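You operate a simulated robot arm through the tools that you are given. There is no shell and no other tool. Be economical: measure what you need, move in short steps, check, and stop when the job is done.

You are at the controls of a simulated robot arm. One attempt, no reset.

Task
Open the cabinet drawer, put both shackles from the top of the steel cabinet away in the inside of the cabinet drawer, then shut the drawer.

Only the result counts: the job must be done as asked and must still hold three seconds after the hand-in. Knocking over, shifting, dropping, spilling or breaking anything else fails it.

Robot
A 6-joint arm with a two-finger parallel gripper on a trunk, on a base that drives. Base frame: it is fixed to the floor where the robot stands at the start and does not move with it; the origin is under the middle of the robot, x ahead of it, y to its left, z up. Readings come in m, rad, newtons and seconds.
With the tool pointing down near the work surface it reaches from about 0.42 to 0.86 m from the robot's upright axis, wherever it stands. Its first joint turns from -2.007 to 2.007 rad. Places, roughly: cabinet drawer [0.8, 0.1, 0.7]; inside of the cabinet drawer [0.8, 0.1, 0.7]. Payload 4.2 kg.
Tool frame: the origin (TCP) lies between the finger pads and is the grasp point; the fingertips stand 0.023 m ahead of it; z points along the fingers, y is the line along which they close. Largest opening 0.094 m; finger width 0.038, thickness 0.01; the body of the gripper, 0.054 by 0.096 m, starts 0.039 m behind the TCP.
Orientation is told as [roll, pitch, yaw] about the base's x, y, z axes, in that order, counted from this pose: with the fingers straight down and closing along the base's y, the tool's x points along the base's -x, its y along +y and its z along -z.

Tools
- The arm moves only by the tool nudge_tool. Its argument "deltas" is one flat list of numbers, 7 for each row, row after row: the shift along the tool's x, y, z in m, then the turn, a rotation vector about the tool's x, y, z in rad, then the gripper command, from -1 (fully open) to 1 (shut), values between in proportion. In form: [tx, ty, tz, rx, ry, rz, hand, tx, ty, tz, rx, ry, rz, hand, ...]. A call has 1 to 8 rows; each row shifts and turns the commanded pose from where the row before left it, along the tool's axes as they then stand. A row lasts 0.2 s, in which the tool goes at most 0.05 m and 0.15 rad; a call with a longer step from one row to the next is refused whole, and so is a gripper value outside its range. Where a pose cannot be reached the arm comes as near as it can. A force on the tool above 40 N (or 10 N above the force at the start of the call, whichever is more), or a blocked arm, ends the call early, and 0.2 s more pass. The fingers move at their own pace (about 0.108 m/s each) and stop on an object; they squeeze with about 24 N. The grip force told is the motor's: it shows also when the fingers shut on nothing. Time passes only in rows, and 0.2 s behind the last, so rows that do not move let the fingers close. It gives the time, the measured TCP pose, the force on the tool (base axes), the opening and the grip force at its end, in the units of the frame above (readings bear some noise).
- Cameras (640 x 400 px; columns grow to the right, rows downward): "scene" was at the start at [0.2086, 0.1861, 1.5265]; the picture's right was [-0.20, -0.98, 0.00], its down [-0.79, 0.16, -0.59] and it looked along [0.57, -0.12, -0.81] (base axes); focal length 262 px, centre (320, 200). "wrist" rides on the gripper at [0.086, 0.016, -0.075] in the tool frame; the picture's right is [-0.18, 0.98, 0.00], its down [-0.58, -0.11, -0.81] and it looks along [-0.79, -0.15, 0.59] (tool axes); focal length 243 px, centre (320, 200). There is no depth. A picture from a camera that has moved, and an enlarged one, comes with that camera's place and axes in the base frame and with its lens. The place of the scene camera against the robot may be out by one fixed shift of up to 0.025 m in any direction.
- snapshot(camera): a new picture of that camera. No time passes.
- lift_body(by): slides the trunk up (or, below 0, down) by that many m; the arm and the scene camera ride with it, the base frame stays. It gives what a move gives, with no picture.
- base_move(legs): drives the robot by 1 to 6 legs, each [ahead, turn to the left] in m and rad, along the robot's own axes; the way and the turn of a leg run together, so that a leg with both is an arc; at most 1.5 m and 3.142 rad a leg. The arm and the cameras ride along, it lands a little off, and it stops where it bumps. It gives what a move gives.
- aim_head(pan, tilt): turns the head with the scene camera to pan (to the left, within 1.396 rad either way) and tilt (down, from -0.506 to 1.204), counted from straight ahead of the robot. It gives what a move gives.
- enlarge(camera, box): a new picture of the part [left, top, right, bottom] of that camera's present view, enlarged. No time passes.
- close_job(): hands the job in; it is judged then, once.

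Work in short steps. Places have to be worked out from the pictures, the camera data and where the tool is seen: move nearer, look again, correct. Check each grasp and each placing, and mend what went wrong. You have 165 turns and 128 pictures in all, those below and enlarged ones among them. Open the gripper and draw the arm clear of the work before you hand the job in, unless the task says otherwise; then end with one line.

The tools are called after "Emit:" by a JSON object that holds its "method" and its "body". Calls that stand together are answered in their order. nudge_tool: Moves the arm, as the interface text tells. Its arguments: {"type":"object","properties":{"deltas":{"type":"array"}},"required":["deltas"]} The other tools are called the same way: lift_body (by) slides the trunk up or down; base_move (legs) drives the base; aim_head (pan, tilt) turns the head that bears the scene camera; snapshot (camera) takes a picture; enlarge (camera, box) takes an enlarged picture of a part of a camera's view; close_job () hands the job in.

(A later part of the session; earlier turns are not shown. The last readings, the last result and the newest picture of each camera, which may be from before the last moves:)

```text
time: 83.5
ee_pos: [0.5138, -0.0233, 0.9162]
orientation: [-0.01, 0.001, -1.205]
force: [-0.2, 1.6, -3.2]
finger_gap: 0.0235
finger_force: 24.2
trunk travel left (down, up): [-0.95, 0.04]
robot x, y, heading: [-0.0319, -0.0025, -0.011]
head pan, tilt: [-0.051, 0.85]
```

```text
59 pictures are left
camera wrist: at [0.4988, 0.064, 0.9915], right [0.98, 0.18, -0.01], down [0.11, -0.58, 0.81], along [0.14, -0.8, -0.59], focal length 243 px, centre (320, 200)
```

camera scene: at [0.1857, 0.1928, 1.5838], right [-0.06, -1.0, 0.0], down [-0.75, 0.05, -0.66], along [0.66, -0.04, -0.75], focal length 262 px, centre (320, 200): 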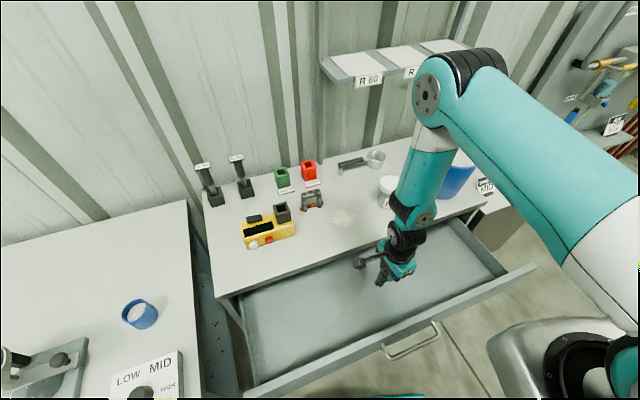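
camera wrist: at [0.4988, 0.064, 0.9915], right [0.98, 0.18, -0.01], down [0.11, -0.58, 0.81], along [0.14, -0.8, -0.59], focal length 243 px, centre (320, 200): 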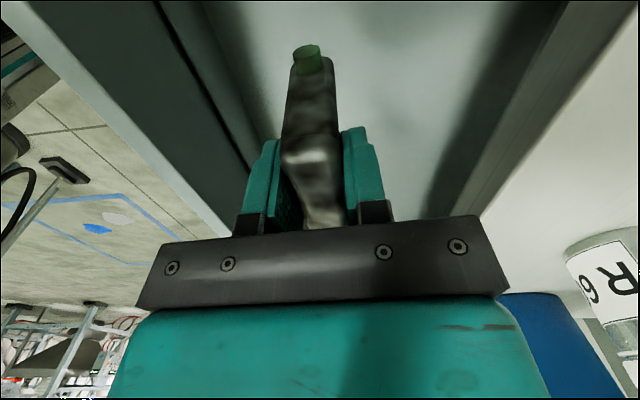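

There's clear space all around. I lower further, slowing as the floor nears.

Emit:
{"method": "nudge_tool", "body": {"deltas": [0, 0, 0.04, 0, 0, 0, 1, 0, 0, 0.03, 0, 0, 0, 1, 0, 0, 0.01, 0, 0, 0, 1, 0, 0, 0.01, 0, 0, 0, 1]}}

Emit:
{"method": "snapshot", "body": {"camera": "wrist"}}

Emit:
{"method": "enlarge", "body": {"camera": "scene", "box": [310, 190, 470, 290]}}

```text
time: 84.5
ee_pos: [0.5136, -0.0226, 0.8271]
orientation: [-0.01, 0.0, -1.206]
force: [-0.5, 0.9, -3.1]
finger_gap: 0.0242
finger_force: 24.0
trunk travel left (down, up): [-0.95, 0.04]
robot x, y, heading: [-0.0339, -0.0013, -0.011]
head pan, tilt: [-0.051, 0.85]
```

```text
58 pictures are left
camera wrist: at [0.4989, 0.065, 0.9005], right [0.98, 0.18, -0.01], down [0.11, -0.58, 0.81], along [0.14, -0.8, -0.59], focal length 243 px, centre (320, 200)
```

wrist: 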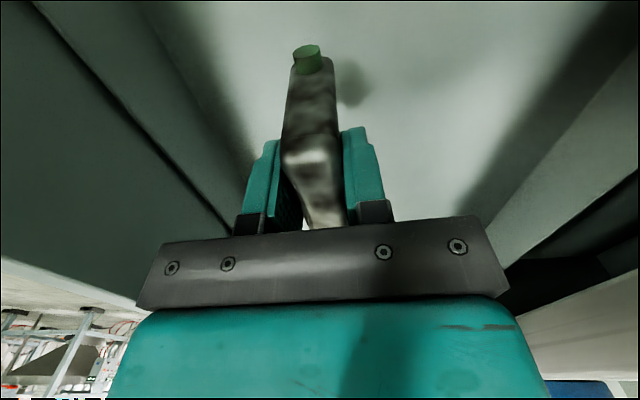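

```text
4.00 times, centred on (390, 240) of scene
camera zoom: at [0.186, 0.1927, 1.5837], right [-0.06, -1.0, 0.0], down [-0.75, 0.05, -0.66], along [0.66, -0.04, -0.75], focal length 1047 px, centre (40, 40)
```

zoom: 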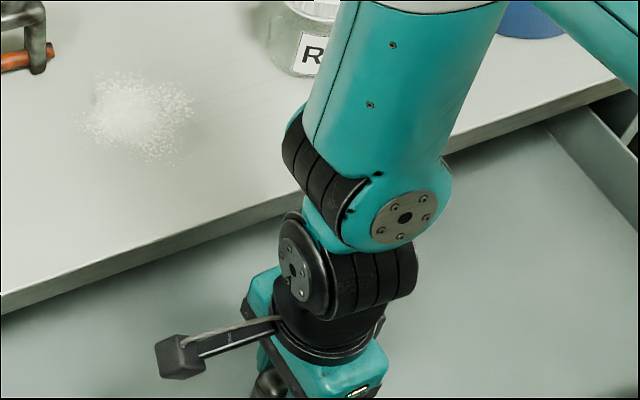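

The shadow shows the pin is near the floor. I go down in 6 mm rows watching the force.

Emit:
{"method": "nudge_tool", "body": {"deltas": [0, 0, 0.006, 0, 0, 0, 1, 0, 0, 0.006, 0, 0, 0, 1, 0, 0, 0.006, 0, 0, 0, 1]}}

Emit:
{"method": "snapshot", "body": {"camera": "wrist"}}

```text
time: 85.3
ee_pos: [0.5136, -0.0205, 0.808]
orientation: [-0.01, -0.001, -1.208]
force: [-0.7, -0.6, -3.8]
finger_gap: 0.0238
finger_force: 23.9
trunk travel left (down, up): [-0.95, 0.04]
robot x, y, heading: [-0.0328, -0.0031, -0.012]
head pan, tilt: [-0.051, 0.85]
```

```text
56 pictures are left
camera wrist: at [0.4998, 0.0654, 0.8833], right [0.98, 0.18, -0.01], down [0.11, -0.58, 0.81], along [0.14, -0.8, -0.59], focal length 243 px, centre (320, 200)
```

wrist: 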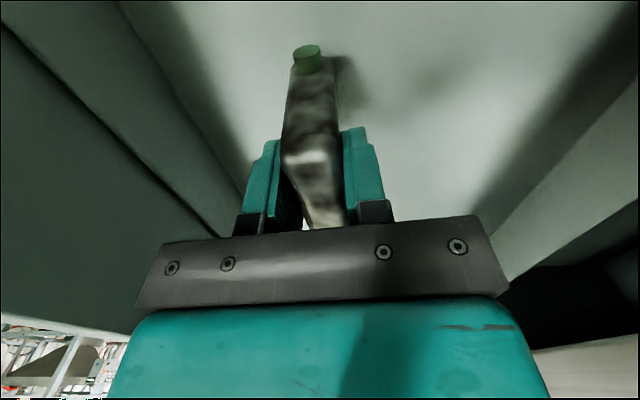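

Shadow is closing in on the foot; I continue in small rows until contact.

Emit:
{"method": "nudge_tool", "body": {"deltas": [0, 0, 0.005, 0, 0, 0, 1, 0, 0, 0.005, 0, 0, 0, 1, 0, 0, 0.005, 0, 0, 0, 1]}}

Emit:
{"method": "snapshot", "body": {"camera": "wrist"}}

Emit:
{"method": "enlarge", "body": {"camera": "scene", "box": [310, 190, 470, 290]}}

```text
time: 86.1
ee_pos: [0.5141, -0.0224, 0.7937]
orientation: [-0.009, 0.0, -1.207]
force: [-0.5, 0.1, -3.4]
finger_gap: 0.0237
finger_force: 24.0
trunk travel left (down, up): [-0.95, 0.04]
robot x, y, heading: [-0.0279, -0.0012, -0.012]
head pan, tilt: [-0.051, 0.85]
```

```text
55 pictures are left
camera wrist: at [0.4995, 0.065, 0.8687], right [0.98, 0.18, -0.01], down [0.11, -0.58, 0.81], along [0.14, -0.8, -0.59], focal length 243 px, centre (320, 200)
```

wrist: 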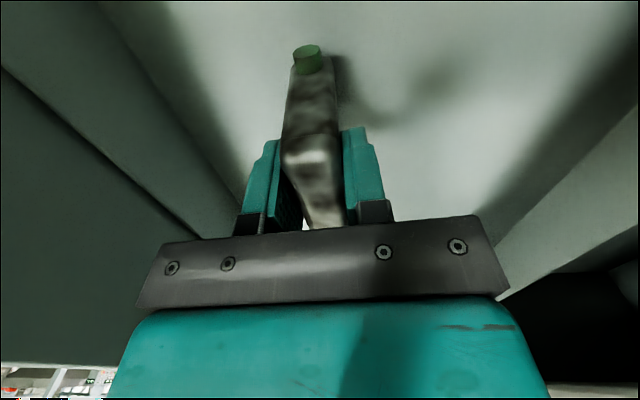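

```text
4.00 times, centred on (390, 240) of scene
camera zoom: at [0.186, 0.1927, 1.5837], right [-0.06, -1.0, 0.0], down [-0.75, 0.05, -0.66], along [0.66, -0.04, -0.75], focal length 1047 px, centre (40, 40)
```

zoom: 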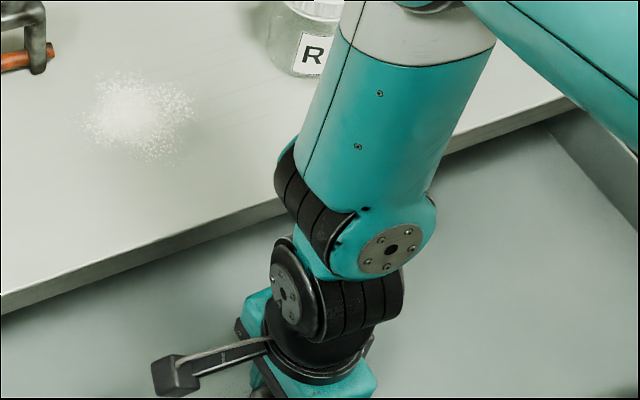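

Still free. More small rows down.

Emit:
{"method": "nudge_tool", "body": {"deltas": [0, 0, 0.005, 0, 0, 0, 1, 0, 0, 0.005, 0, 0, 0, 1, 0, 0, 0.005, 0, 0, 0, 1]}}

Emit:
{"method": "snapshot", "body": {"camera": "wrist"}}

```text
time: 86.9
ee_pos: [0.5147, -0.023, 0.7794]
orientation: [-0.009, -0.001, -1.21]
force: [-0.2, -0.5, -3.2]
finger_gap: 0.0242
finger_force: 24.3
trunk travel left (down, up): [-0.95, 0.04]
robot x, y, heading: [-0.0344, -0.003, -0.01]
head pan, tilt: [-0.051, 0.85]
```

```text
53 pictures are left
camera wrist: at [0.4996, 0.0649, 0.8536], right [0.98, 0.18, -0.01], down [0.11, -0.58, 0.81], along [0.14, -0.8, -0.59], focal length 243 px, centre (320, 200)
```

wrist: 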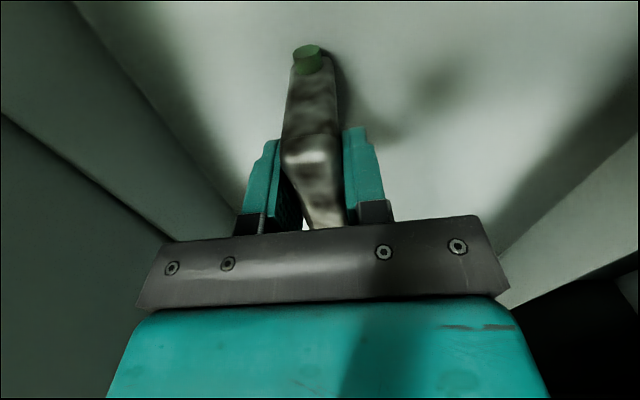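

Emit:
{"method": "nudge_tool", "body": {"deltas": [0, 0, 0.004, 0, 0, 0, 1, 0, 0, 0.004, 0, 0, 0, 1, 0, 0, 0.004, 0, 0, 0, 1, 0, 0, 0.004, 0, 0, 0, 1]}}

Emit:
{"method": "snapshot", "body": {"camera": "wrist"}}

```text
time: 87.5
ee_pos: [0.5187, -0.02, 0.7756]
orientation: [0.001, 0.001, -1.207]
force: [1.8, 0.4, 20.9]
finger_gap: 0.0235
finger_force: 24.7
trunk travel left (down, up): [-0.95, 0.04]
robot x, y, heading: [-0.0303, 0.0015, -0.006]
head pan, tilt: [-0.051, 0.85]
stopped in row 2: the force on the tool passed its limit (the readings are from after the stop); the commanded pose is now the measured one
```

```text
52 pictures are left
camera wrist: at [0.5027, 0.066, 0.8501], right [0.98, 0.18, 0.0], down [0.11, -0.58, 0.81], along [0.14, -0.79, -0.59], focal length 243 px, centre (320, 200)
```

wrist: 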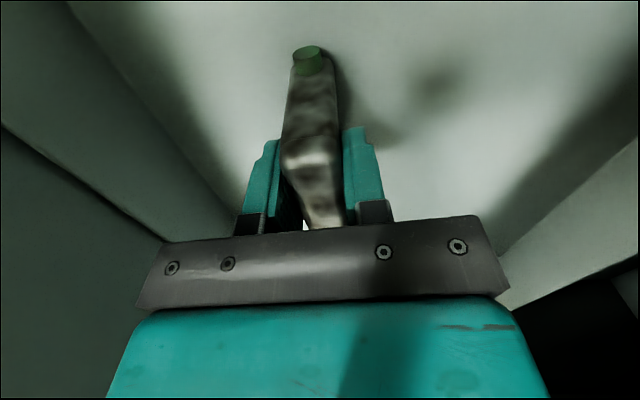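

Contact at z 0.776: the shackle's feet rest on the drawer floor (about z 0.71). I open the fingers and lift away.

Emit:
{"method": "nudge_tool", "body": {"deltas": [0, 0, -0.001, 0, 0, 0, 0, 0, 0, 0, 0, 0, 0, 0, 0, 0, 0, 0, 0, 0, -0.2, 0, 0, -0.01, 0, 0, 0, -0.2, 0, 0, -0.03, 0, 0, 0, -0.2, 0, 0, -0.03, 0, 0, 0, -0.2]}}

Emit:
{"method": "snapshot", "body": {"camera": "wrist"}}

```text
time: 88.9
ee_pos: [0.5168, -0.0196, 0.8435]
orientation: [-0.006, 0.001, -1.207]
force: [-0.2, -0.1, 0.0]
finger_gap: 0.0566
finger_force: 0.1
trunk travel left (down, up): [-0.95, 0.04]
robot x, y, heading: [-0.0356, -0.0028, -0.01]
head pan, tilt: [-0.051, 0.85]
```

```text
51 pictures are left
camera wrist: at [0.5012, 0.0665, 0.9184], right [0.98, 0.18, 0.0], down [0.11, -0.58, 0.81], along [0.14, -0.79, -0.59], focal length 243 px, centre (320, 200)
```

wrist: 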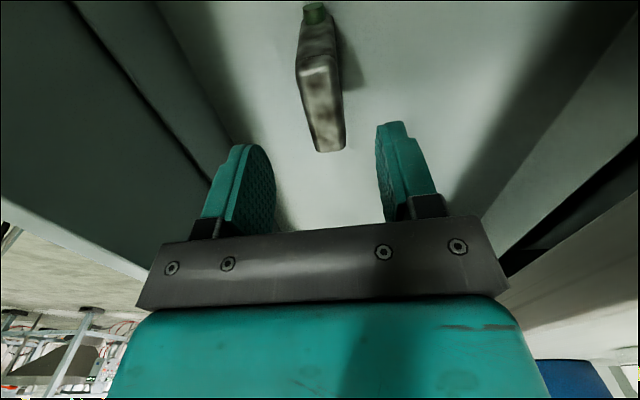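

Shackle 1 stands in the drawer. I lift high, turn slightly for shackle 2's angle, and go above it.

Emit:
{"method": "nudge_tool", "body": {"deltas": [0, 0, -0.047, 0, 0, 0, -0.3, 0, 0, -0.047, 0, 0, 0, -0.3, 0, 0, -0.047, 0, 0, 0, -0.3, 0, 0, -0.047, 0, 0, 0, -0.3, 0, 0, -0.045, 0, 0, 0.073, -0.3]}}

Emit:
{"method": "nudge_tool", "body": {"deltas": [0.0186, 0.041, 0, 0, 0, 0, -0.3, 0.0186, 0.041, 0, 0, 0, 0, -0.3, 0.0186, 0.041, 0, 0, 0, 0, -0.3, 0.0186, 0.041, 0, 0, 0, 0, -0.3, 0.0186, 0.041, 0, 0, 0, 0, -0.3, 0.0186, 0.041, 0, 0, 0, 0, -0.3, 0.0186, 0.041, 0, 0, 0, 0, -0.3]}}

Emit:
{"method": "snapshot", "body": {"camera": "wrist"}}

Emit:
{"method": "snapshot", "body": {"camera": "scene"}}

```text
time: 90.1
ee_pos: [0.5184, -0.0214, 1.0774]
orientation: [-0.004, 0.0, -1.28]
force: [0.6, -0.3, -0.5]
finger_gap: 0.0613
finger_force: 0.1
trunk travel left (down, up): [-0.95, 0.04]
robot x, y, heading: [-0.0312, -0.0013, -0.01]
head pan, tilt: [-0.051, 0.85]
```

```text
time: 91.7
ee_pos: [0.7544, 0.1879, 1.0779]
orientation: [-0.004, -0.001, -1.282]
force: [-0.2, -0.7, -0.7]
finger_gap: 0.0611
finger_force: 0.2
trunk travel left (down, up): [-0.95, 0.04]
robot x, y, heading: [-0.0294, -0.0041, -0.008]
head pan, tilt: [-0.051, 0.85]
```

```text
50 pictures are left
camera wrist: at [0.745, 0.2751, 1.1522], right [0.99, 0.1, -0.01], down [0.07, -0.59, 0.81], along [0.08, -0.8, -0.59], focal length 243 px, centre (320, 200)
```

wrist: 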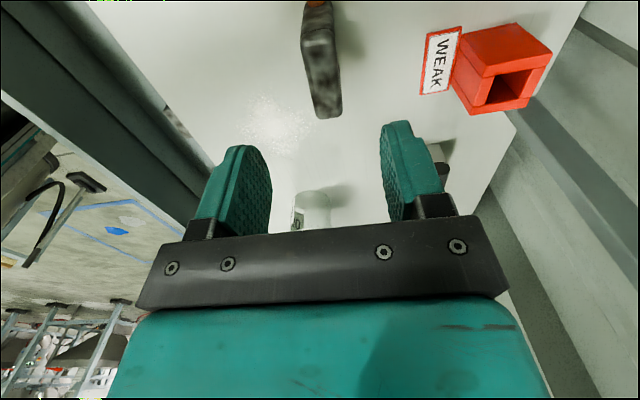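

```text
49 pictures are left
camera scene: at [0.1855, 0.1925, 1.5838], right [-0.06, -1.0, 0.0], down [-0.75, 0.05, -0.66], along [0.66, -0.04, -0.75], focal length 262 px, centre (320, 200)
```

scene: 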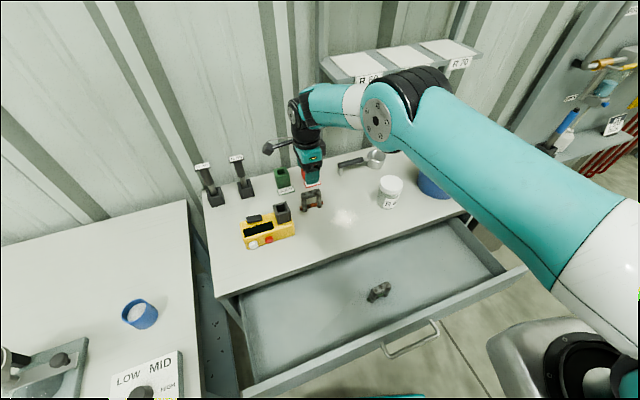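

Shackle 2's bar is centred under the tool at (0.756, 0.189). I descend halfway and check neighbours.

Emit:
{"method": "nudge_tool", "body": {"deltas": [0, 0.001, 0.03, 0, 0, 0, -0.3, 0, 0, 0.03, 0, 0, 0, -0.3]}}

Emit:
{"method": "snapshot", "body": {"camera": "wrist"}}

Emit:
{"method": "enlarge", "body": {"camera": "scene", "box": [230, 130, 390, 230]}}

```text
time: 92.3
ee_pos: [0.7552, 0.1871, 1.0176]
orientation: [-0.003, 0.001, -1.282]
force: [0.7, 0.7, 0.5]
finger_gap: 0.061
finger_force: 0.0
trunk travel left (down, up): [-0.95, 0.04]
robot x, y, heading: [-0.0311, -0.0022, -0.007]
head pan, tilt: [-0.051, 0.85]
```

```text
48 pictures are left
camera wrist: at [0.7457, 0.2739, 1.0926], right [0.99, 0.1, 0.0], down [0.06, -0.59, 0.81], along [0.08, -0.8, -0.59], focal length 243 px, centre (320, 200)
```

wrist: 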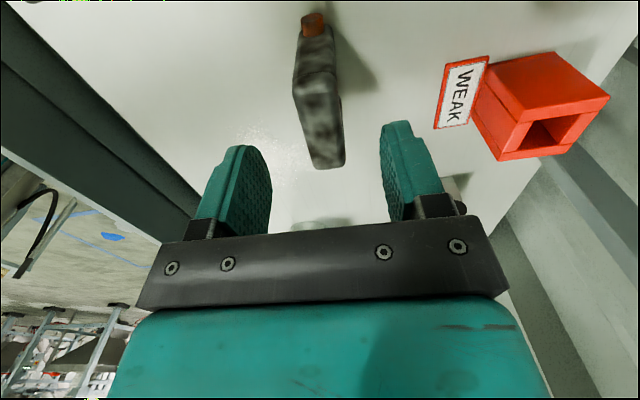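

```text
4.00 times, centred on (310, 180) of scene
camera zoom: at [0.1857, 0.1928, 1.5838], right [-0.06, -1.0, 0.0], down [-0.75, 0.05, -0.66], along [0.66, -0.04, -0.75], focal length 1047 px, centre (360, 280)
```

zoom: 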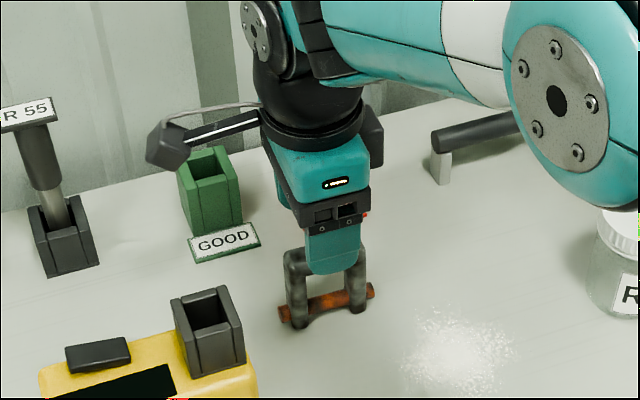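

All clear around it. I descend the rest and close.

Emit:
{"method": "nudge_tool", "body": {"deltas": [0, 0, 0.026, 0, 0, 0, -0.3, 0, 0, 0.025, 0, 0, 0, -0.3, 0, 0, 0, 0, 0, 0, -0.3]}}

Emit:
{"method": "snapshot", "body": {"camera": "wrist"}}

Emit:
{"method": "enlarge", "body": {"camera": "scene", "box": [230, 130, 390, 230]}}

```text
time: 93.1
ee_pos: [0.7552, 0.1857, 0.9653]
orientation: [-0.005, -0.002, -1.281]
force: [0.0, 0.9, 0.4]
finger_gap: 0.0612
finger_force: 0.0
trunk travel left (down, up): [-0.95, 0.04]
robot x, y, heading: [-0.0331, -0.0001, -0.01]
head pan, tilt: [-0.051, 0.85]
```

```text
46 pictures are left
camera wrist: at [0.746, 0.2735, 1.04], right [0.99, 0.1, 0.0], down [0.07, -0.59, 0.81], along [0.08, -0.8, -0.59], focal length 243 px, centre (320, 200)
```

wrist: 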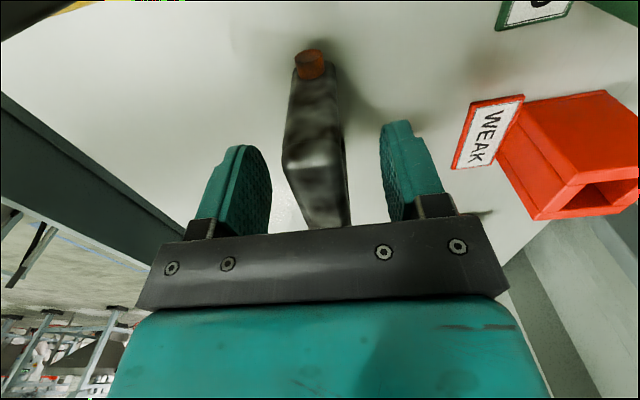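

```text
4.00 times, centred on (310, 180) of scene
camera zoom: at [0.186, 0.1928, 1.5837], right [-0.06, -1.0, 0.0], down [-0.75, 0.05, -0.66], along [0.66, -0.04, -0.75], focal length 1047 px, centre (360, 280)
```

zoom: 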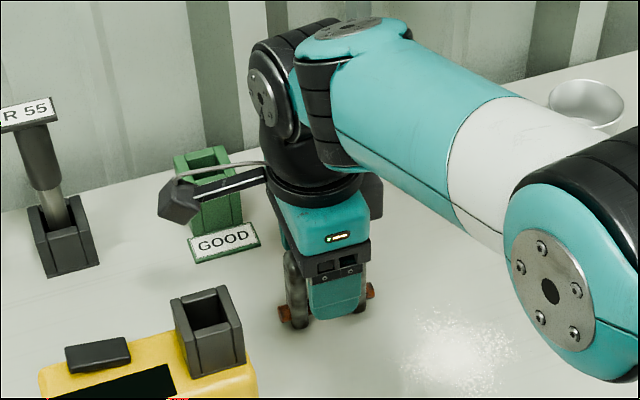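

The fingers straddle the bar; elbow and forearm are well above everything. Close and lift.

Emit:
{"method": "nudge_tool", "body": {"deltas": [0, 0, 0, 0, 0, 0, 1, 0, 0, 0, 0, 0, 0, 1, 0, 0, 0, 0, 0, 0, 1]}}

Emit:
{"method": "nudge_tool", "body": {"deltas": [0, 0, -0.02, 0, 0, 0, 1, 0, 0, -0.04, 0, 0, 0, 1, 0, 0, -0.045, 0, 0, 0, 1]}}

Emit:
{"method": "snapshot", "body": {"camera": "wrist"}}

```text
time: 93.9
ee_pos: [0.755, 0.1861, 0.9663]
orientation: [-0.002, 0.001, -1.282]
force: [1.1, 0.3, 0.7]
finger_gap: 0.024
finger_force: 23.9
trunk travel left (down, up): [-0.95, 0.04]
robot x, y, heading: [-0.0275, -0.001, -0.009]
head pan, tilt: [-0.051, 0.85]
```

```text
time: 94.7
ee_pos: [0.7588, 0.1853, 1.0701]
orientation: [-0.006, 0.0, -1.281]
force: [-0.6, 0.0, -3.7]
finger_gap: 0.0239
finger_force: 24.0
trunk travel left (down, up): [-0.95, 0.04]
robot x, y, heading: [-0.0315, -0.004, -0.013]
head pan, tilt: [-0.051, 0.85]
```

```text
44 pictures are left
camera wrist: at [0.7487, 0.2722, 1.145], right [0.99, 0.1, -0.01], down [0.07, -0.59, 0.81], along [0.08, -0.8, -0.59], focal length 243 px, centre (320, 200)
```

wrist: 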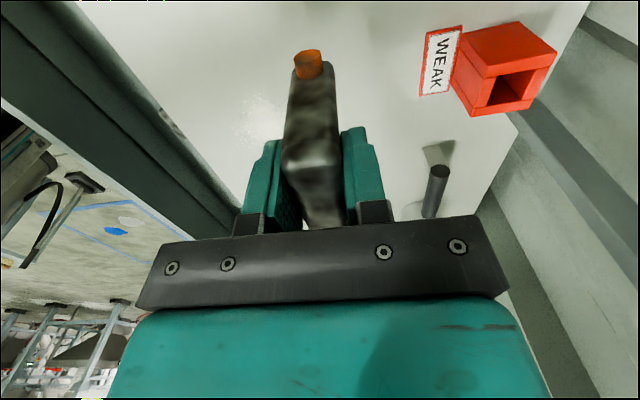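

Shackle 2 is held and lifted. I carry it back over the drawer, about 15 cm to the left of shackle 1.

Emit:
{"method": "nudge_tool", "body": {"deltas": [0.0033, -0.042, 0, 0, 0, 0, 1, 0.0033, -0.042, 0, 0, 0, 0, 1, 0.0033, -0.042, 0, 0, 0, 0, 1, 0.0033, -0.042, 0, 0, 0, 0, 1, 0.0033, -0.042, 0, 0, 0, 0, 1, 0.0033, -0.042, 0, 0, 0, 0, 1, 0.0033, -0.042, 0, 0, 0, 0, 1]}}

Emit:
{"method": "snapshot", "body": {"camera": "scene"}}

Emit:
{"method": "snapshot", "body": {"camera": "wrist"}}

```text
time: 96.3
ee_pos: [0.4694, 0.1251, 1.0724]
orientation: [-0.003, 0.0, -1.281]
force: [0.0, -0.7, -3.9]
finger_gap: 0.024
finger_force: 23.6
trunk travel left (down, up): [-0.95, 0.04]
robot x, y, heading: [-0.0303, -0.0033, -0.012]
head pan, tilt: [-0.051, 0.85]
```

```text
43 pictures are left
camera scene: at [0.1865, 0.1928, 1.5836], right [-0.06, -1.0, 0.0], down [-0.75, 0.05, -0.66], along [0.66, -0.04, -0.75], focal length 262 px, centre (320, 200)
```

scene: 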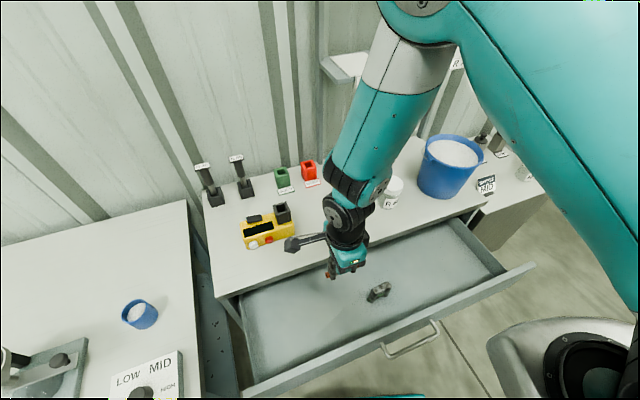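

```text
42 pictures are left
camera wrist: at [0.4614, 0.2122, 1.1468], right [0.99, 0.1, 0.0], down [0.06, -0.59, 0.81], along [0.08, -0.8, -0.59], focal length 243 px, centre (320, 200)
```

wrist: 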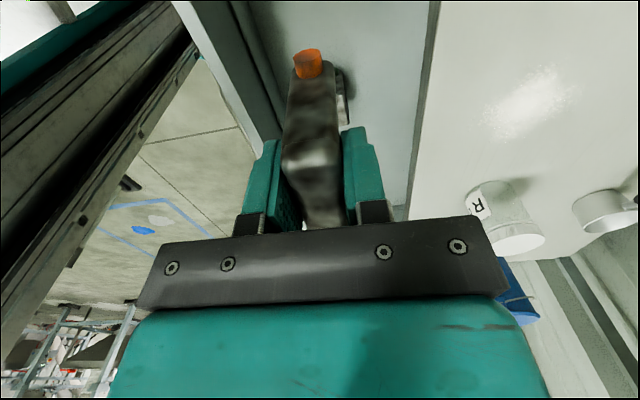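

Well centred in the opening. I lower it to z 0.80, then slowly to contact.

Emit:
{"method": "nudge_tool", "body": {"deltas": [0, 0.01, 0.039, 0, 0, 0, 1, 0, 0, 0.039, 0, 0, 0, 1, 0, 0, 0.039, 0, 0, 0, 1, 0, 0, 0.039, 0, 0, 0, 1, 0, 0, 0.039, 0, 0, 0, 1, 0, 0, 0.035, 0, 0, 0, 1, 0, 0, 0.025, 0, 0, 0, 1]}}

Emit:
{"method": "snapshot", "body": {"camera": "wrist"}}

Emit:
{"method": "snapshot", "body": {"camera": "scene"}}

```text
time: 97.9
ee_pos: [0.4785, 0.1272, 0.8167]
orientation: [-0.002, -0.001, -1.28]
force: [0.0, -0.6, -3.1]
finger_gap: 0.0239
finger_force: 24.1
trunk travel left (down, up): [-0.95, 0.04]
robot x, y, heading: [-0.0293, 0.0009, -0.009]
head pan, tilt: [-0.051, 0.85]
```

```text
41 pictures are left
camera wrist: at [0.4697, 0.2152, 0.8923], right [0.99, 0.1, 0.0], down [0.06, -0.59, 0.81], along [0.08, -0.8, -0.59], focal length 243 px, centre (320, 200)
```

wrist: 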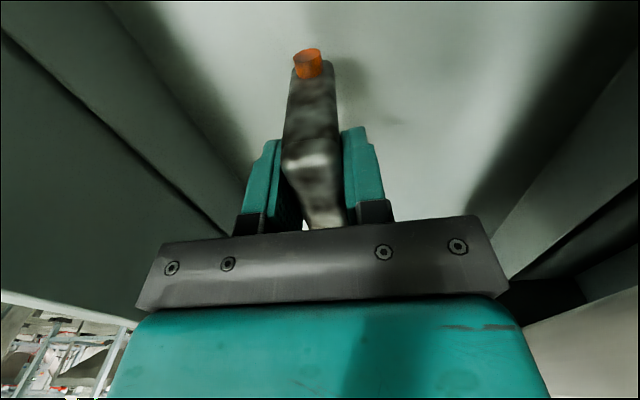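

```text
40 pictures are left
camera scene: at [0.1859, 0.1928, 1.5838], right [-0.06, -1.0, 0.0], down [-0.75, 0.05, -0.66], along [0.66, -0.04, -0.75], focal length 262 px, centre (320, 200)
```

scene: 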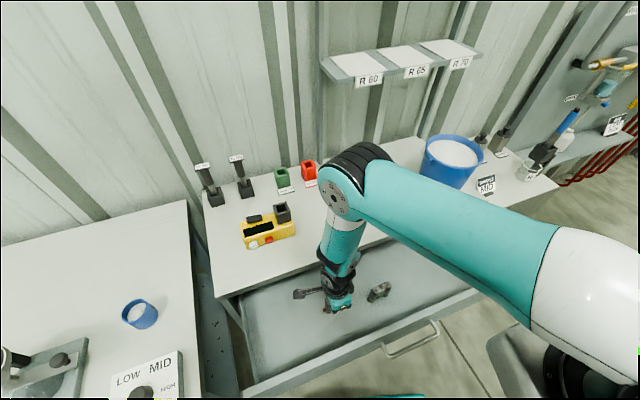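

Now the last few centimetres, slowly.

Emit:
{"method": "nudge_tool", "body": {"deltas": [0, 0, 0.015, 0, 0, 0, 1, 0, 0, 0.012, 0, 0, 0, 1, 0, 0, 0.005, 0, 0, 0, 1, 0, 0, 0.003, 0, 0, 0, 1, 0, 0, 0.003, 0, 0, 0, 1, 0, 0, 0.003, 0, 0, 0, 1]}}

```text
time: 99.3
ee_pos: [0.4774, 0.127, 0.7755]
orientation: [-0.007, -0.001, -1.281]
force: [-0.7, -0.7, -3.3]
finger_gap: 0.0238
finger_force: 24.1
trunk travel left (down, up): [-0.95, 0.04]
robot x, y, heading: [-0.0342, 0.0011, -0.009]
head pan, tilt: [-0.051, 0.85]
```

Emit:
{"method": "nudge_tool", "body": {"deltas": [0, 0, 0.003, 0, 0, 0, 1, 0, 0, 0.002, 0, 0, 0, 1]}}

Emit:
{"method": "snapshot", "body": {"camera": "wrist"}}

```text
time: 99.9
ee_pos: [0.4787, 0.127, 0.7725]
orientation: [-0.003, 0.0, -1.281]
force: [1.0, 0.7, 21.7]
finger_gap: 0.0232
finger_force: 23.7
trunk travel left (down, up): [-0.95, 0.04]
robot x, y, heading: [-0.0304, 0.0011, -0.013]
head pan, tilt: [-0.051, 0.85]
```

```text
39 pictures are left
camera wrist: at [0.4687, 0.2149, 0.8474], right [0.99, 0.1, 0.0], down [0.06, -0.59, 0.81], along [0.08, -0.8, -0.59], focal length 243 px, centre (320, 200)
```

wrist: 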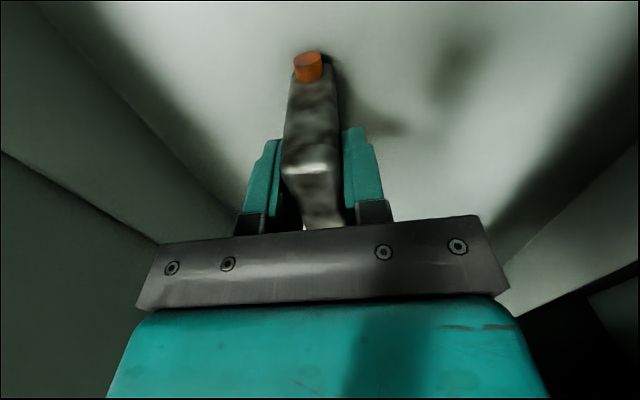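

The shackle stands on the floor of the drawer (upward force 21 N). I open and lift straight out.

Emit:
{"method": "nudge_tool", "body": {"deltas": [0, 0, -0.001, 0, 0, 0, 0, 0, 0, 0, 0, 0, 0, 0, 0, 0, 0, 0, 0, 0, -0.2, 0, 0, -0.01, 0, 0, 0, -0.2, 0, 0, -0.04, 0, 0, 0, -0.2, 0, 0, -0.045, 0, 0, 0, -0.2, 0, 0, -0.045, 0, 0, 0, -0.2, 0, 0, -0.045, 0, 0, 0, -0.2]}}

Emit:
{"method": "nudge_tool", "body": {"deltas": [0, 0, -0.045, 0, 0, 0, -0.2, 0, 0, -0.045, 0, 0, 0, -0.2, 0, 0, -0.03, 0, 0, 0, -0.2]}}

Emit:
{"method": "snapshot", "body": {"camera": "wrist"}}

Emit:
{"method": "snapshot", "body": {"camera": "scene"}}

```text
time: 101.7
ee_pos: [0.4782, 0.1277, 0.9568]
orientation: [-0.006, 0.0, -1.281]
force: [-0.3, 0.1, -0.4]
finger_gap: 0.0564
finger_force: 0.1
trunk travel left (down, up): [-0.95, 0.04]
robot x, y, heading: [-0.0329, -0.0031, -0.013]
head pan, tilt: [-0.051, 0.85]
```

```text
time: 102.5
ee_pos: [0.4769, 0.1271, 1.0775]
orientation: [-0.005, -0.001, -1.282]
force: [-0.2, -0.1, 0.3]
finger_gap: 0.0563
finger_force: 0.0
trunk travel left (down, up): [-0.95, 0.04]
robot x, y, heading: [-0.0335, 0.0025, -0.011]
head pan, tilt: [-0.051, 0.85]
```

```text
38 pictures are left
camera wrist: at [0.468, 0.2145, 1.1528], right [0.99, 0.1, -0.01], down [0.07, -0.59, 0.81], along [0.08, -0.8, -0.59], focal length 243 px, centre (320, 200)
```

wrist: 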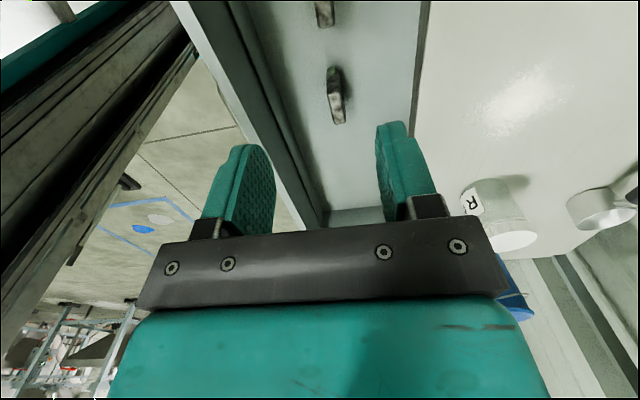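

```text
37 pictures are left
camera scene: at [0.1863, 0.1929, 1.5836], right [-0.06, -1.0, 0.0], down [-0.75, 0.05, -0.66], along [0.66, -0.04, -0.75], focal length 262 px, centre (320, 200)
```

scene: 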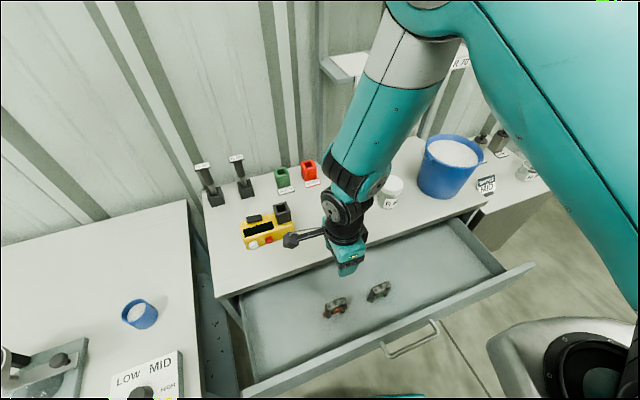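

Both shackles stand inside the drawer. I back the base off so I can push the handle shut, then turn the tool so its narrow side faces the handle.

Emit:
{"method": "base_move", "body": {"legs": [[-0.27, 0]]}}

Emit:
{"method": "nudge_tool", "body": {"deltas": [0, 0, 0, 0, 0, -0.145, -0.2, 0, 0, 0, 0, 0, -0.145, -0.2, 0, 0, 0, 0, 0, -0.145, -0.2, 0, 0, 0, 0, 0, -0.145, -0.2, 0, 0, 0, 0, 0, -0.145, -0.2, 0, 0, 0, 0, 0, -0.145, -0.2]}}

Emit:
{"method": "nudge_tool", "body": {"deltas": [0, 0, 0, 0, 0, -0.145, -0.2, 0, 0, 0, 0, 0, -0.145, -0.2, 0, 0, 0, 0, 0, -0.145, -0.2, 0, 0, 0, 0, 0, -0.145, -0.2, 0, 0, 0, 0, 0, -0.14, -0.2]}}

Emit:
{"method": "snapshot", "body": {"camera": "scene"}}

```text
time: 104.5
ee_pos: [0.2039, 0.1301, 1.0789]
orientation: [-0.002, -0.001, -1.28]
force: [0.3, 0.0, 0.9]
finger_gap: 0.0563
finger_force: 0.0
trunk travel left (down, up): [-0.95, 0.04]
robot x, y, heading: [-0.308, 0.0015, -0.005]
head pan, tilt: [-0.051, 0.85]
```

```text
time: 105.8
ee_pos: [0.2033, 0.1305, 1.0782]
orientation: [-0.002, 0.004, -0.408]
force: [1.0, 0.2, -0.6]
finger_gap: 0.0563
finger_force: 0.1
trunk travel left (down, up): [-0.95, 0.04]
robot x, y, heading: [-0.3068, 0.0044, -0.01]
head pan, tilt: [-0.051, 0.85]
```

```text
time: 107.0
ee_pos: [0.2053, 0.1306, 1.0771]
orientation: [0.0, 0.004, 0.313]
force: [-0.6, 0.5, 0.0]
finger_gap: 0.0563
finger_force: 0.1
trunk travel left (down, up): [-0.95, 0.04]
robot x, y, heading: [-0.3008, -0.0009, -0.006]
head pan, tilt: [-0.051, 0.85]
```

```text
36 pictures are left
camera scene: at [-0.0877, 0.1956, 1.5837], right [-0.06, -1.0, 0.0], down [-0.75, 0.04, -0.66], along [0.66, -0.04, -0.75], focal length 262 px, centre (320, 200)
```

scene: 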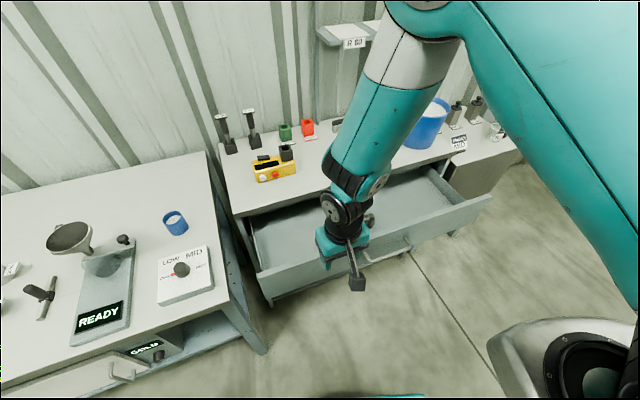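

The handle is at about (0.345, −0.07). I move to a point 9 cm in front of it and then descend.

Emit:
{"method": "nudge_tool", "body": {"deltas": [0.0035, -0.046, 0, 0, 0, 0, -0.2, 0.0035, -0.046, 0, 0, 0, 0, -0.2, 0.0035, -0.046, 0, 0, 0, 0, -0.2, 0.0035, -0.046, 0, 0, 0, 0, -0.2, 0.0035, -0.046, 0, 0, 0, 0, -0.2]}}

Emit:
{"method": "nudge_tool", "body": {"deltas": [0, 0, 0.04, 0, 0, 0, -0.2, 0, 0, 0.04, 0, 0, 0, -0.2, 0, 0, 0.04, 0, 0, 0, -0.2, 0, 0, 0.04, 0, 0, 0, -0.2]}}

Emit:
{"method": "snapshot", "body": {"camera": "wrist"}}

Emit:
{"method": "snapshot", "body": {"camera": "scene"}}

```text
time: 108.2
ee_pos: [0.2561, -0.0947, 1.0772]
orientation: [0.0, 0.002, 0.31]
force: [0.1, -0.1, -0.3]
finger_gap: 0.0563
finger_force: 0.0
trunk travel left (down, up): [-0.95, 0.04]
robot x, y, heading: [-0.3082, 0.0049, -0.013]
head pan, tilt: [-0.051, 0.85]
```

```text
time: 109.2
ee_pos: [0.2547, -0.0943, 0.9174]
orientation: [-0.001, 0.005, 0.311]
force: [-0.3, 0.0, 0.3]
finger_gap: 0.0566
finger_force: 0.1
trunk travel left (down, up): [-0.95, 0.04]
robot x, y, heading: [-0.3027, 0.0018, -0.006]
head pan, tilt: [-0.051, 0.85]
```

```text
35 pictures are left
camera wrist: at [0.1676, -0.1045, 0.9931], right [-0.12, 0.99, 0.0], down [0.59, 0.07, 0.8], along [0.8, 0.1, -0.59], focal length 243 px, centre (320, 200)
```

wrist: 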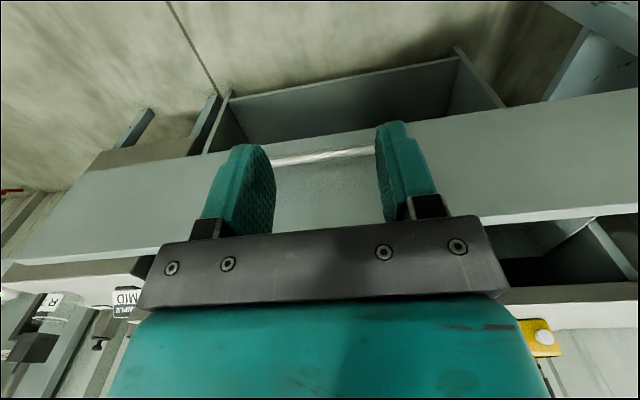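

```text
34 pictures are left
camera scene: at [-0.088, 0.1955, 1.5839], right [-0.06, -1.0, 0.0], down [-0.75, 0.04, -0.66], along [0.66, -0.04, -0.75], focal length 262 px, centre (320, 200)
```

scene: 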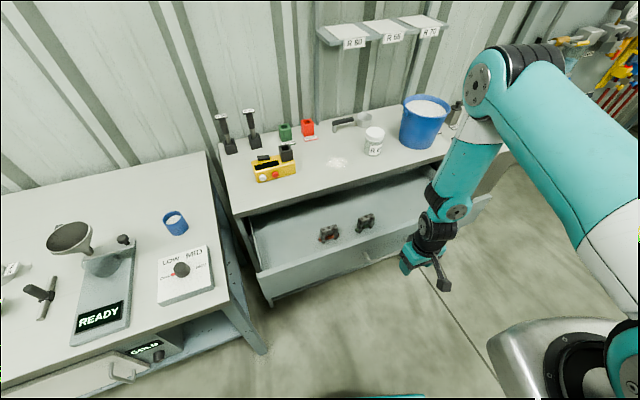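

The fingers straddle the handle's middle laterally. I descend to z 0.79 and begin pushing.

Emit:
{"method": "nudge_tool", "body": {"deltas": [0, 0, 0.045, 0, 0, 0, -0.2, 0, 0, 0.045, 0, 0, 0, -0.2, 0, 0, 0.037, 0, 0, 0, -0.2]}}

Emit:
{"method": "snapshot", "body": {"camera": "wrist"}}

```text
time: 110.0
ee_pos: [0.2559, -0.0947, 0.7936]
orientation: [0.0, 0.005, 0.311]
force: [-0.4, 0.1, 0.2]
finger_gap: 0.0565
finger_force: 0.1
trunk travel left (down, up): [-0.95, 0.04]
robot x, y, heading: [-0.3054, 0.0037, -0.01]
head pan, tilt: [-0.051, 0.85]
```

```text
33 pictures are left
camera wrist: at [0.1683, -0.1048, 0.8676], right [-0.12, 0.99, 0.0], down [0.59, 0.07, 0.8], along [0.8, 0.1, -0.59], focal length 243 px, centre (320, 200)
```

wrist: 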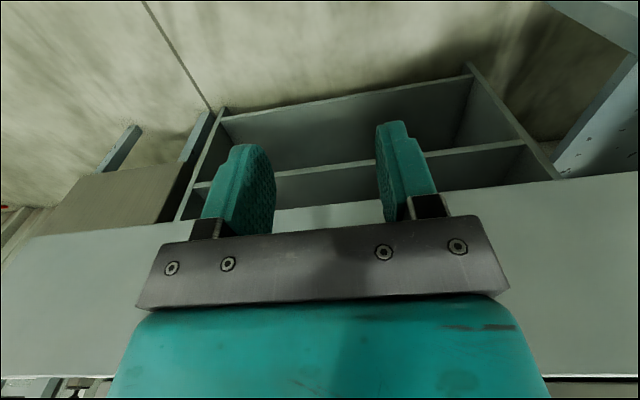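

Now I push gently along the drawer's axis.

Emit:
{"method": "nudge_tool", "body": {"deltas": [-0.02, 0, 0, 0, 0, 0, -0.2, -0.02, 0, 0, 0, 0, 0, -0.2, -0.012, 0, 0, 0, 0, 0, -0.2, -0.012, 0, 0, 0, 0, 0, -0.2, -0.012, 0, 0, 0, 0, 0, -0.2, -0.012, 0, 0, 0, 0, 0, -0.2, -0.012, 0, 0, 0, 0, 0, -0.2]}}

Emit:
{"method": "snapshot", "body": {"camera": "scene"}}

```text
time: 111.7
ee_pos: [0.3513, -0.064, 0.7904]
orientation: [0.001, 0.002, 0.311]
force: [-0.9, -1.0, -1.3]
finger_gap: 0.0564
finger_force: 0.1
trunk travel left (down, up): [-0.95, 0.04]
robot x, y, heading: [-0.3028, -0.0001, -0.011]
head pan, tilt: [-0.051, 0.85]
```

```text
32 pictures are left
camera scene: at [-0.0878, 0.1955, 1.5837], right [-0.06, -1.0, 0.0], down [-0.75, 0.04, -0.66], along [0.66, -0.04, -0.75], focal length 262 px, centre (320, 200)
```

scene: 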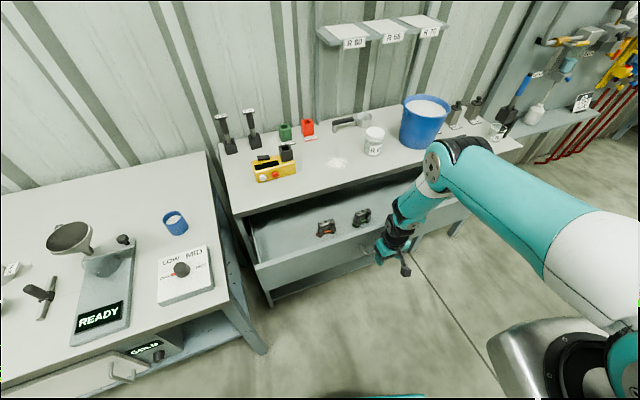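

The drawer is moving and the shackles stay upright. I keep pushing.

Emit:
{"method": "nudge_tool", "body": {"deltas": [-0.013, 0, 0, 0, 0, 0, -0.2, -0.013, 0, 0, 0, 0, 0, -0.2, -0.013, 0, 0, 0, 0, 0, -0.2, -0.013, 0, 0, 0, 0, 0, -0.2, -0.013, 0, 0, 0, 0, 0, -0.2, -0.013, 0, 0, 0, 0, 0, -0.2, -0.013, 0, 0, 0, 0, 0, -0.2, -0.013, 0, 0, 0, 0, 0, -0.2]}}

Emit:
{"method": "snapshot", "body": {"camera": "scene"}}

Emit:
{"method": "snapshot", "body": {"camera": "wrist"}}

```text
time: 113.5
ee_pos: [0.4507, -0.032, 0.7912]
orientation: [0.0, 0.004, 0.311]
force: [1.3, 0.0, 0.2]
finger_gap: 0.0564
finger_force: 0.2
trunk travel left (down, up): [-0.95, 0.04]
robot x, y, heading: [-0.3043, -0.0005, -0.006]
head pan, tilt: [-0.051, 0.85]
```

```text
31 pictures are left
camera scene: at [-0.0877, 0.1955, 1.5838], right [-0.06, -1.0, 0.0], down [-0.75, 0.04, -0.66], along [0.66, -0.04, -0.75], focal length 262 px, centre (320, 200)
```

scene: 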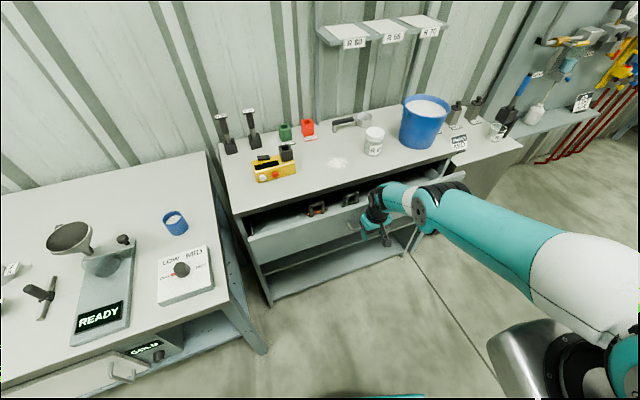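

```text
30 pictures are left
camera wrist: at [0.3633, -0.0427, 0.866], right [-0.12, 0.99, 0.0], down [0.59, 0.07, 0.8], along [0.8, 0.1, -0.59], focal length 243 px, centre (320, 200)
```

wrist: 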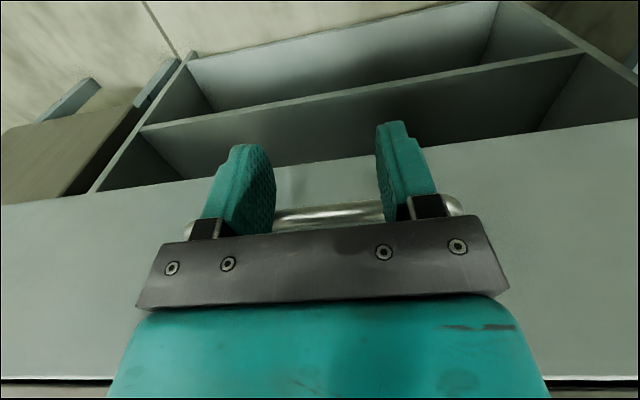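

More than half shut. The reach is getting long, so I back the tool off, drive the base 12 cm closer, and re-centre.

Emit:
{"method": "nudge_tool", "body": {"deltas": [0.04, 0, 0, 0, 0, 0, -0.2, 0.04, 0, 0, 0, 0, 0, -0.2, 0.04, 0, 0, 0, 0, 0, -0.2, 0.04, 0, 0, 0, 0, 0, -0.2]}}

Emit:
{"method": "base_move", "body": {"legs": [[0.12, 0]]}}

Emit:
{"method": "nudge_tool", "body": {"deltas": [0, 0.035, 0, 0, 0, 0, -0.2]}}

Emit:
{"method": "snapshot", "body": {"camera": "wrist"}}

Emit:
{"method": "snapshot", "body": {"camera": "scene"}}

```text
time: 114.5
ee_pos: [0.2976, -0.0792, 0.7923]
orientation: [0.002, 0.003, 0.311]
force: [-0.3, 0.2, 0.3]
finger_gap: 0.0562
finger_force: 0.1
trunk travel left (down, up): [-0.95, 0.04]
robot x, y, heading: [-0.3106, -0.0007, -0.008]
head pan, tilt: [-0.051, 0.85]
```

```text
time: 115.7
ee_pos: [0.418, -0.0808, 0.7926]
orientation: [0.0, 0.003, 0.308]
force: [0.1, -0.3, 0.2]
finger_gap: 0.0562
finger_force: 0.1
trunk travel left (down, up): [-0.95, 0.04]
robot x, y, heading: [-0.1852, 0.0008, -0.006]
head pan, tilt: [-0.051, 0.85]
```

```text
time: 116.1
ee_pos: [0.4072, -0.0475, 0.7905]
orientation: [-0.001, 0.003, 0.311]
force: [-0.6, -0.4, 0.1]
finger_gap: 0.0565
finger_force: 0.1
trunk travel left (down, up): [-0.95, 0.04]
robot x, y, heading: [-0.1839, 0.0033, -0.017]
head pan, tilt: [-0.051, 0.85]
```

```text
29 pictures are left
camera wrist: at [0.3206, -0.0582, 0.8668], right [-0.12, 0.99, 0.0], down [0.59, 0.07, 0.8], along [0.8, 0.1, -0.59], focal length 243 px, centre (320, 200)
```

wrist: 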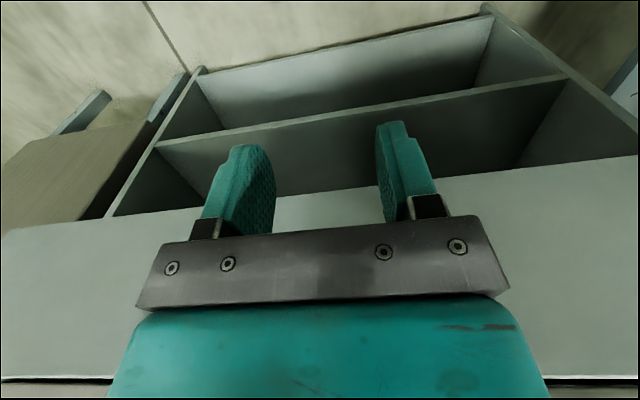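

```text
28 pictures are left
camera scene: at [0.033, 0.1937, 1.5838], right [-0.06, -1.0, 0.0], down [-0.75, 0.05, -0.66], along [0.66, -0.04, -0.75], focal length 262 px, centre (320, 200)
```

scene: 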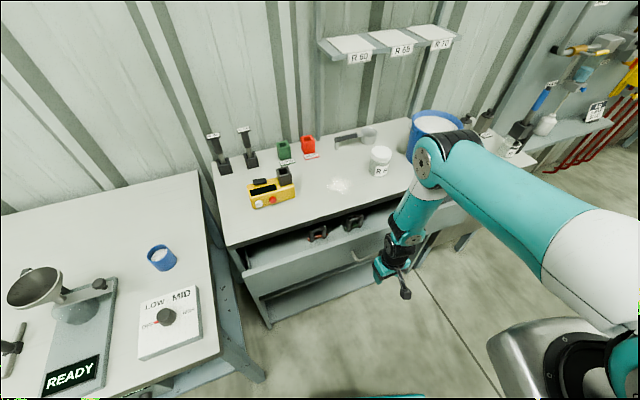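

Re-centred. I push on in two batches and watch for the end stop.

Emit:
{"method": "nudge_tool", "body": {"deltas": [-0.018, 0, 0, 0, 0, 0, -0.2, -0.018, 0, 0, 0, 0, 0, -0.2, -0.012, 0, 0, 0, 0, 0, -0.2, -0.012, 0, 0, 0, 0, 0, -0.2, -0.012, 0, 0, 0, 0, 0, -0.2, -0.012, 0, 0, 0, 0, 0, -0.2, -0.012, 0, 0, 0, 0, 0, -0.2, -0.012, 0, 0, 0, 0, 0, -0.2]}}

Emit:
{"method": "snapshot", "body": {"camera": "scene"}}

```text
time: 117.9
ee_pos: [0.5112, -0.0134, 0.7924]
orientation: [0.0, 0.005, 0.31]
force: [-0.9, -1.0, 0.2]
finger_gap: 0.0562
finger_force: 0.0
trunk travel left (down, up): [-0.95, 0.04]
robot x, y, heading: [-0.1838, -0.0004, -0.008]
head pan, tilt: [-0.051, 0.85]
```

```text
27 pictures are left
camera scene: at [0.0327, 0.1943, 1.5837], right [-0.06, -1.0, 0.0], down [-0.75, 0.04, -0.66], along [0.66, -0.04, -0.75], focal length 262 px, centre (320, 200)
```

scene: 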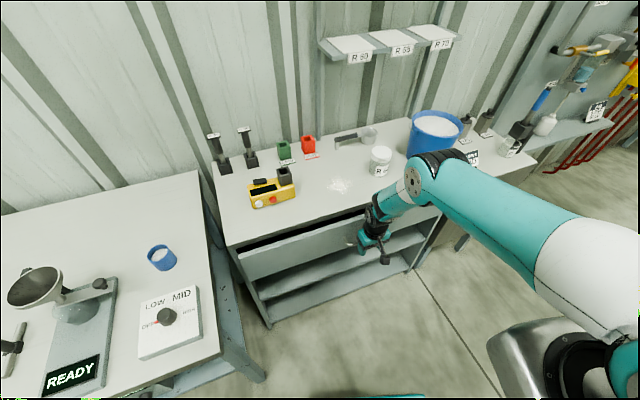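

Only a narrow gap remains. I check the wrist's clearance to the cabinet top before the last few centimetres.

Emit:
{"method": "enlarge", "body": {"camera": "scene", "box": [300, 150, 460, 270]}}

Emit:
{"method": "snapshot", "body": {"camera": "wrist"}}

```text
3.33 times, centred on (380, 210) of scene
camera zoom: at [0.0327, 0.1943, 1.5837], right [-0.06, -1.0, 0.0], down [-0.75, 0.04, -0.66], along [0.66, -0.04, -0.75], focal length 873 px, centre (120, 167)
```

zoom: 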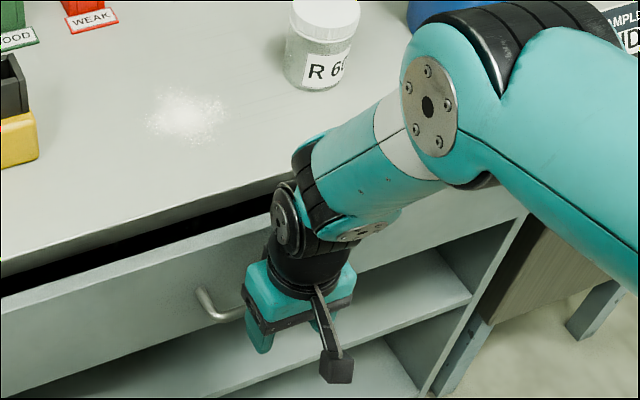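

```text
25 pictures are left
camera wrist: at [0.4235, -0.0245, 0.8672], right [-0.12, 0.99, 0.0], down [0.59, 0.07, 0.8], along [0.8, 0.1, -0.59], focal length 243 px, centre (320, 200)
```

wrist: 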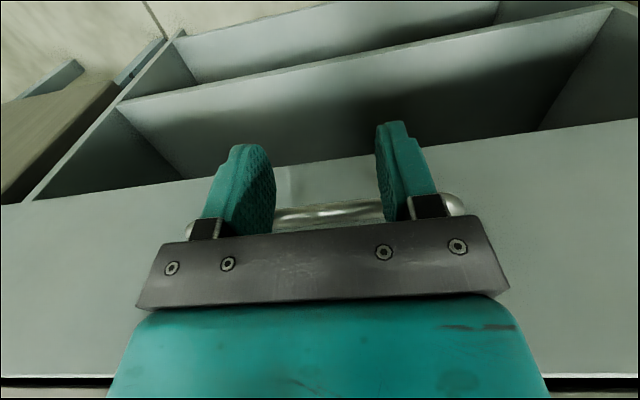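

Clearance is fine. I push the remaining ~5 cm slowly until the stop.

Emit:
{"method": "nudge_tool", "body": {"deltas": [-0.01, 0, 0, 0, 0, 0, -0.2, -0.01, 0, 0, 0, 0, 0, -0.2, -0.01, 0, 0, 0, 0, 0, -0.2, -0.008, 0, 0, 0, 0, 0, -0.2, -0.006, 0, 0, 0, 0, 0, -0.2, -0.005, 0, 0, 0, 0, 0, -0.2, -0.005, 0, 0, 0, 0, 0, -0.2]}}

Emit:
{"method": "enlarge", "body": {"camera": "scene", "box": [220, 150, 460, 300]}}

```text
time: 119.5
ee_pos: [0.5575, -0.0002, 0.79]
orientation: [0.002, 0.015, 0.31]
force: [-29.0, -7.2, 13.2]
finger_gap: 0.0564
finger_force: 0.0
trunk travel left (down, up): [-0.95, 0.04]
robot x, y, heading: [-0.1835, 0.001, -0.009]
head pan, tilt: [-0.051, 0.85]
```

```text
2.67 times, centred on (340, 225) of scene
camera zoom: at [0.0308, 0.1938, 1.5844], right [-0.06, -1.0, 0.0], down [-0.75, 0.05, -0.66], along [0.66, -0.04, -0.75], focal length 698 px, centre (267, 133)
```

zoom: 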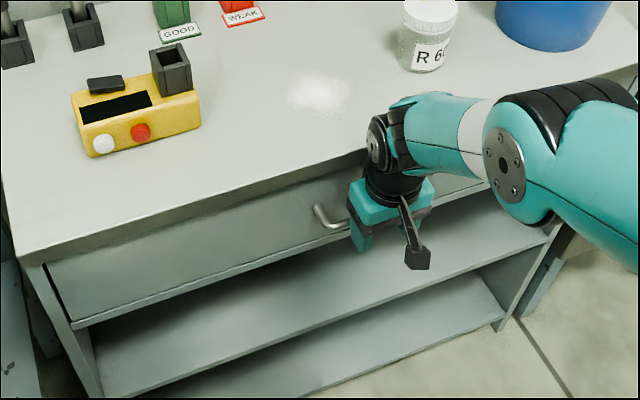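

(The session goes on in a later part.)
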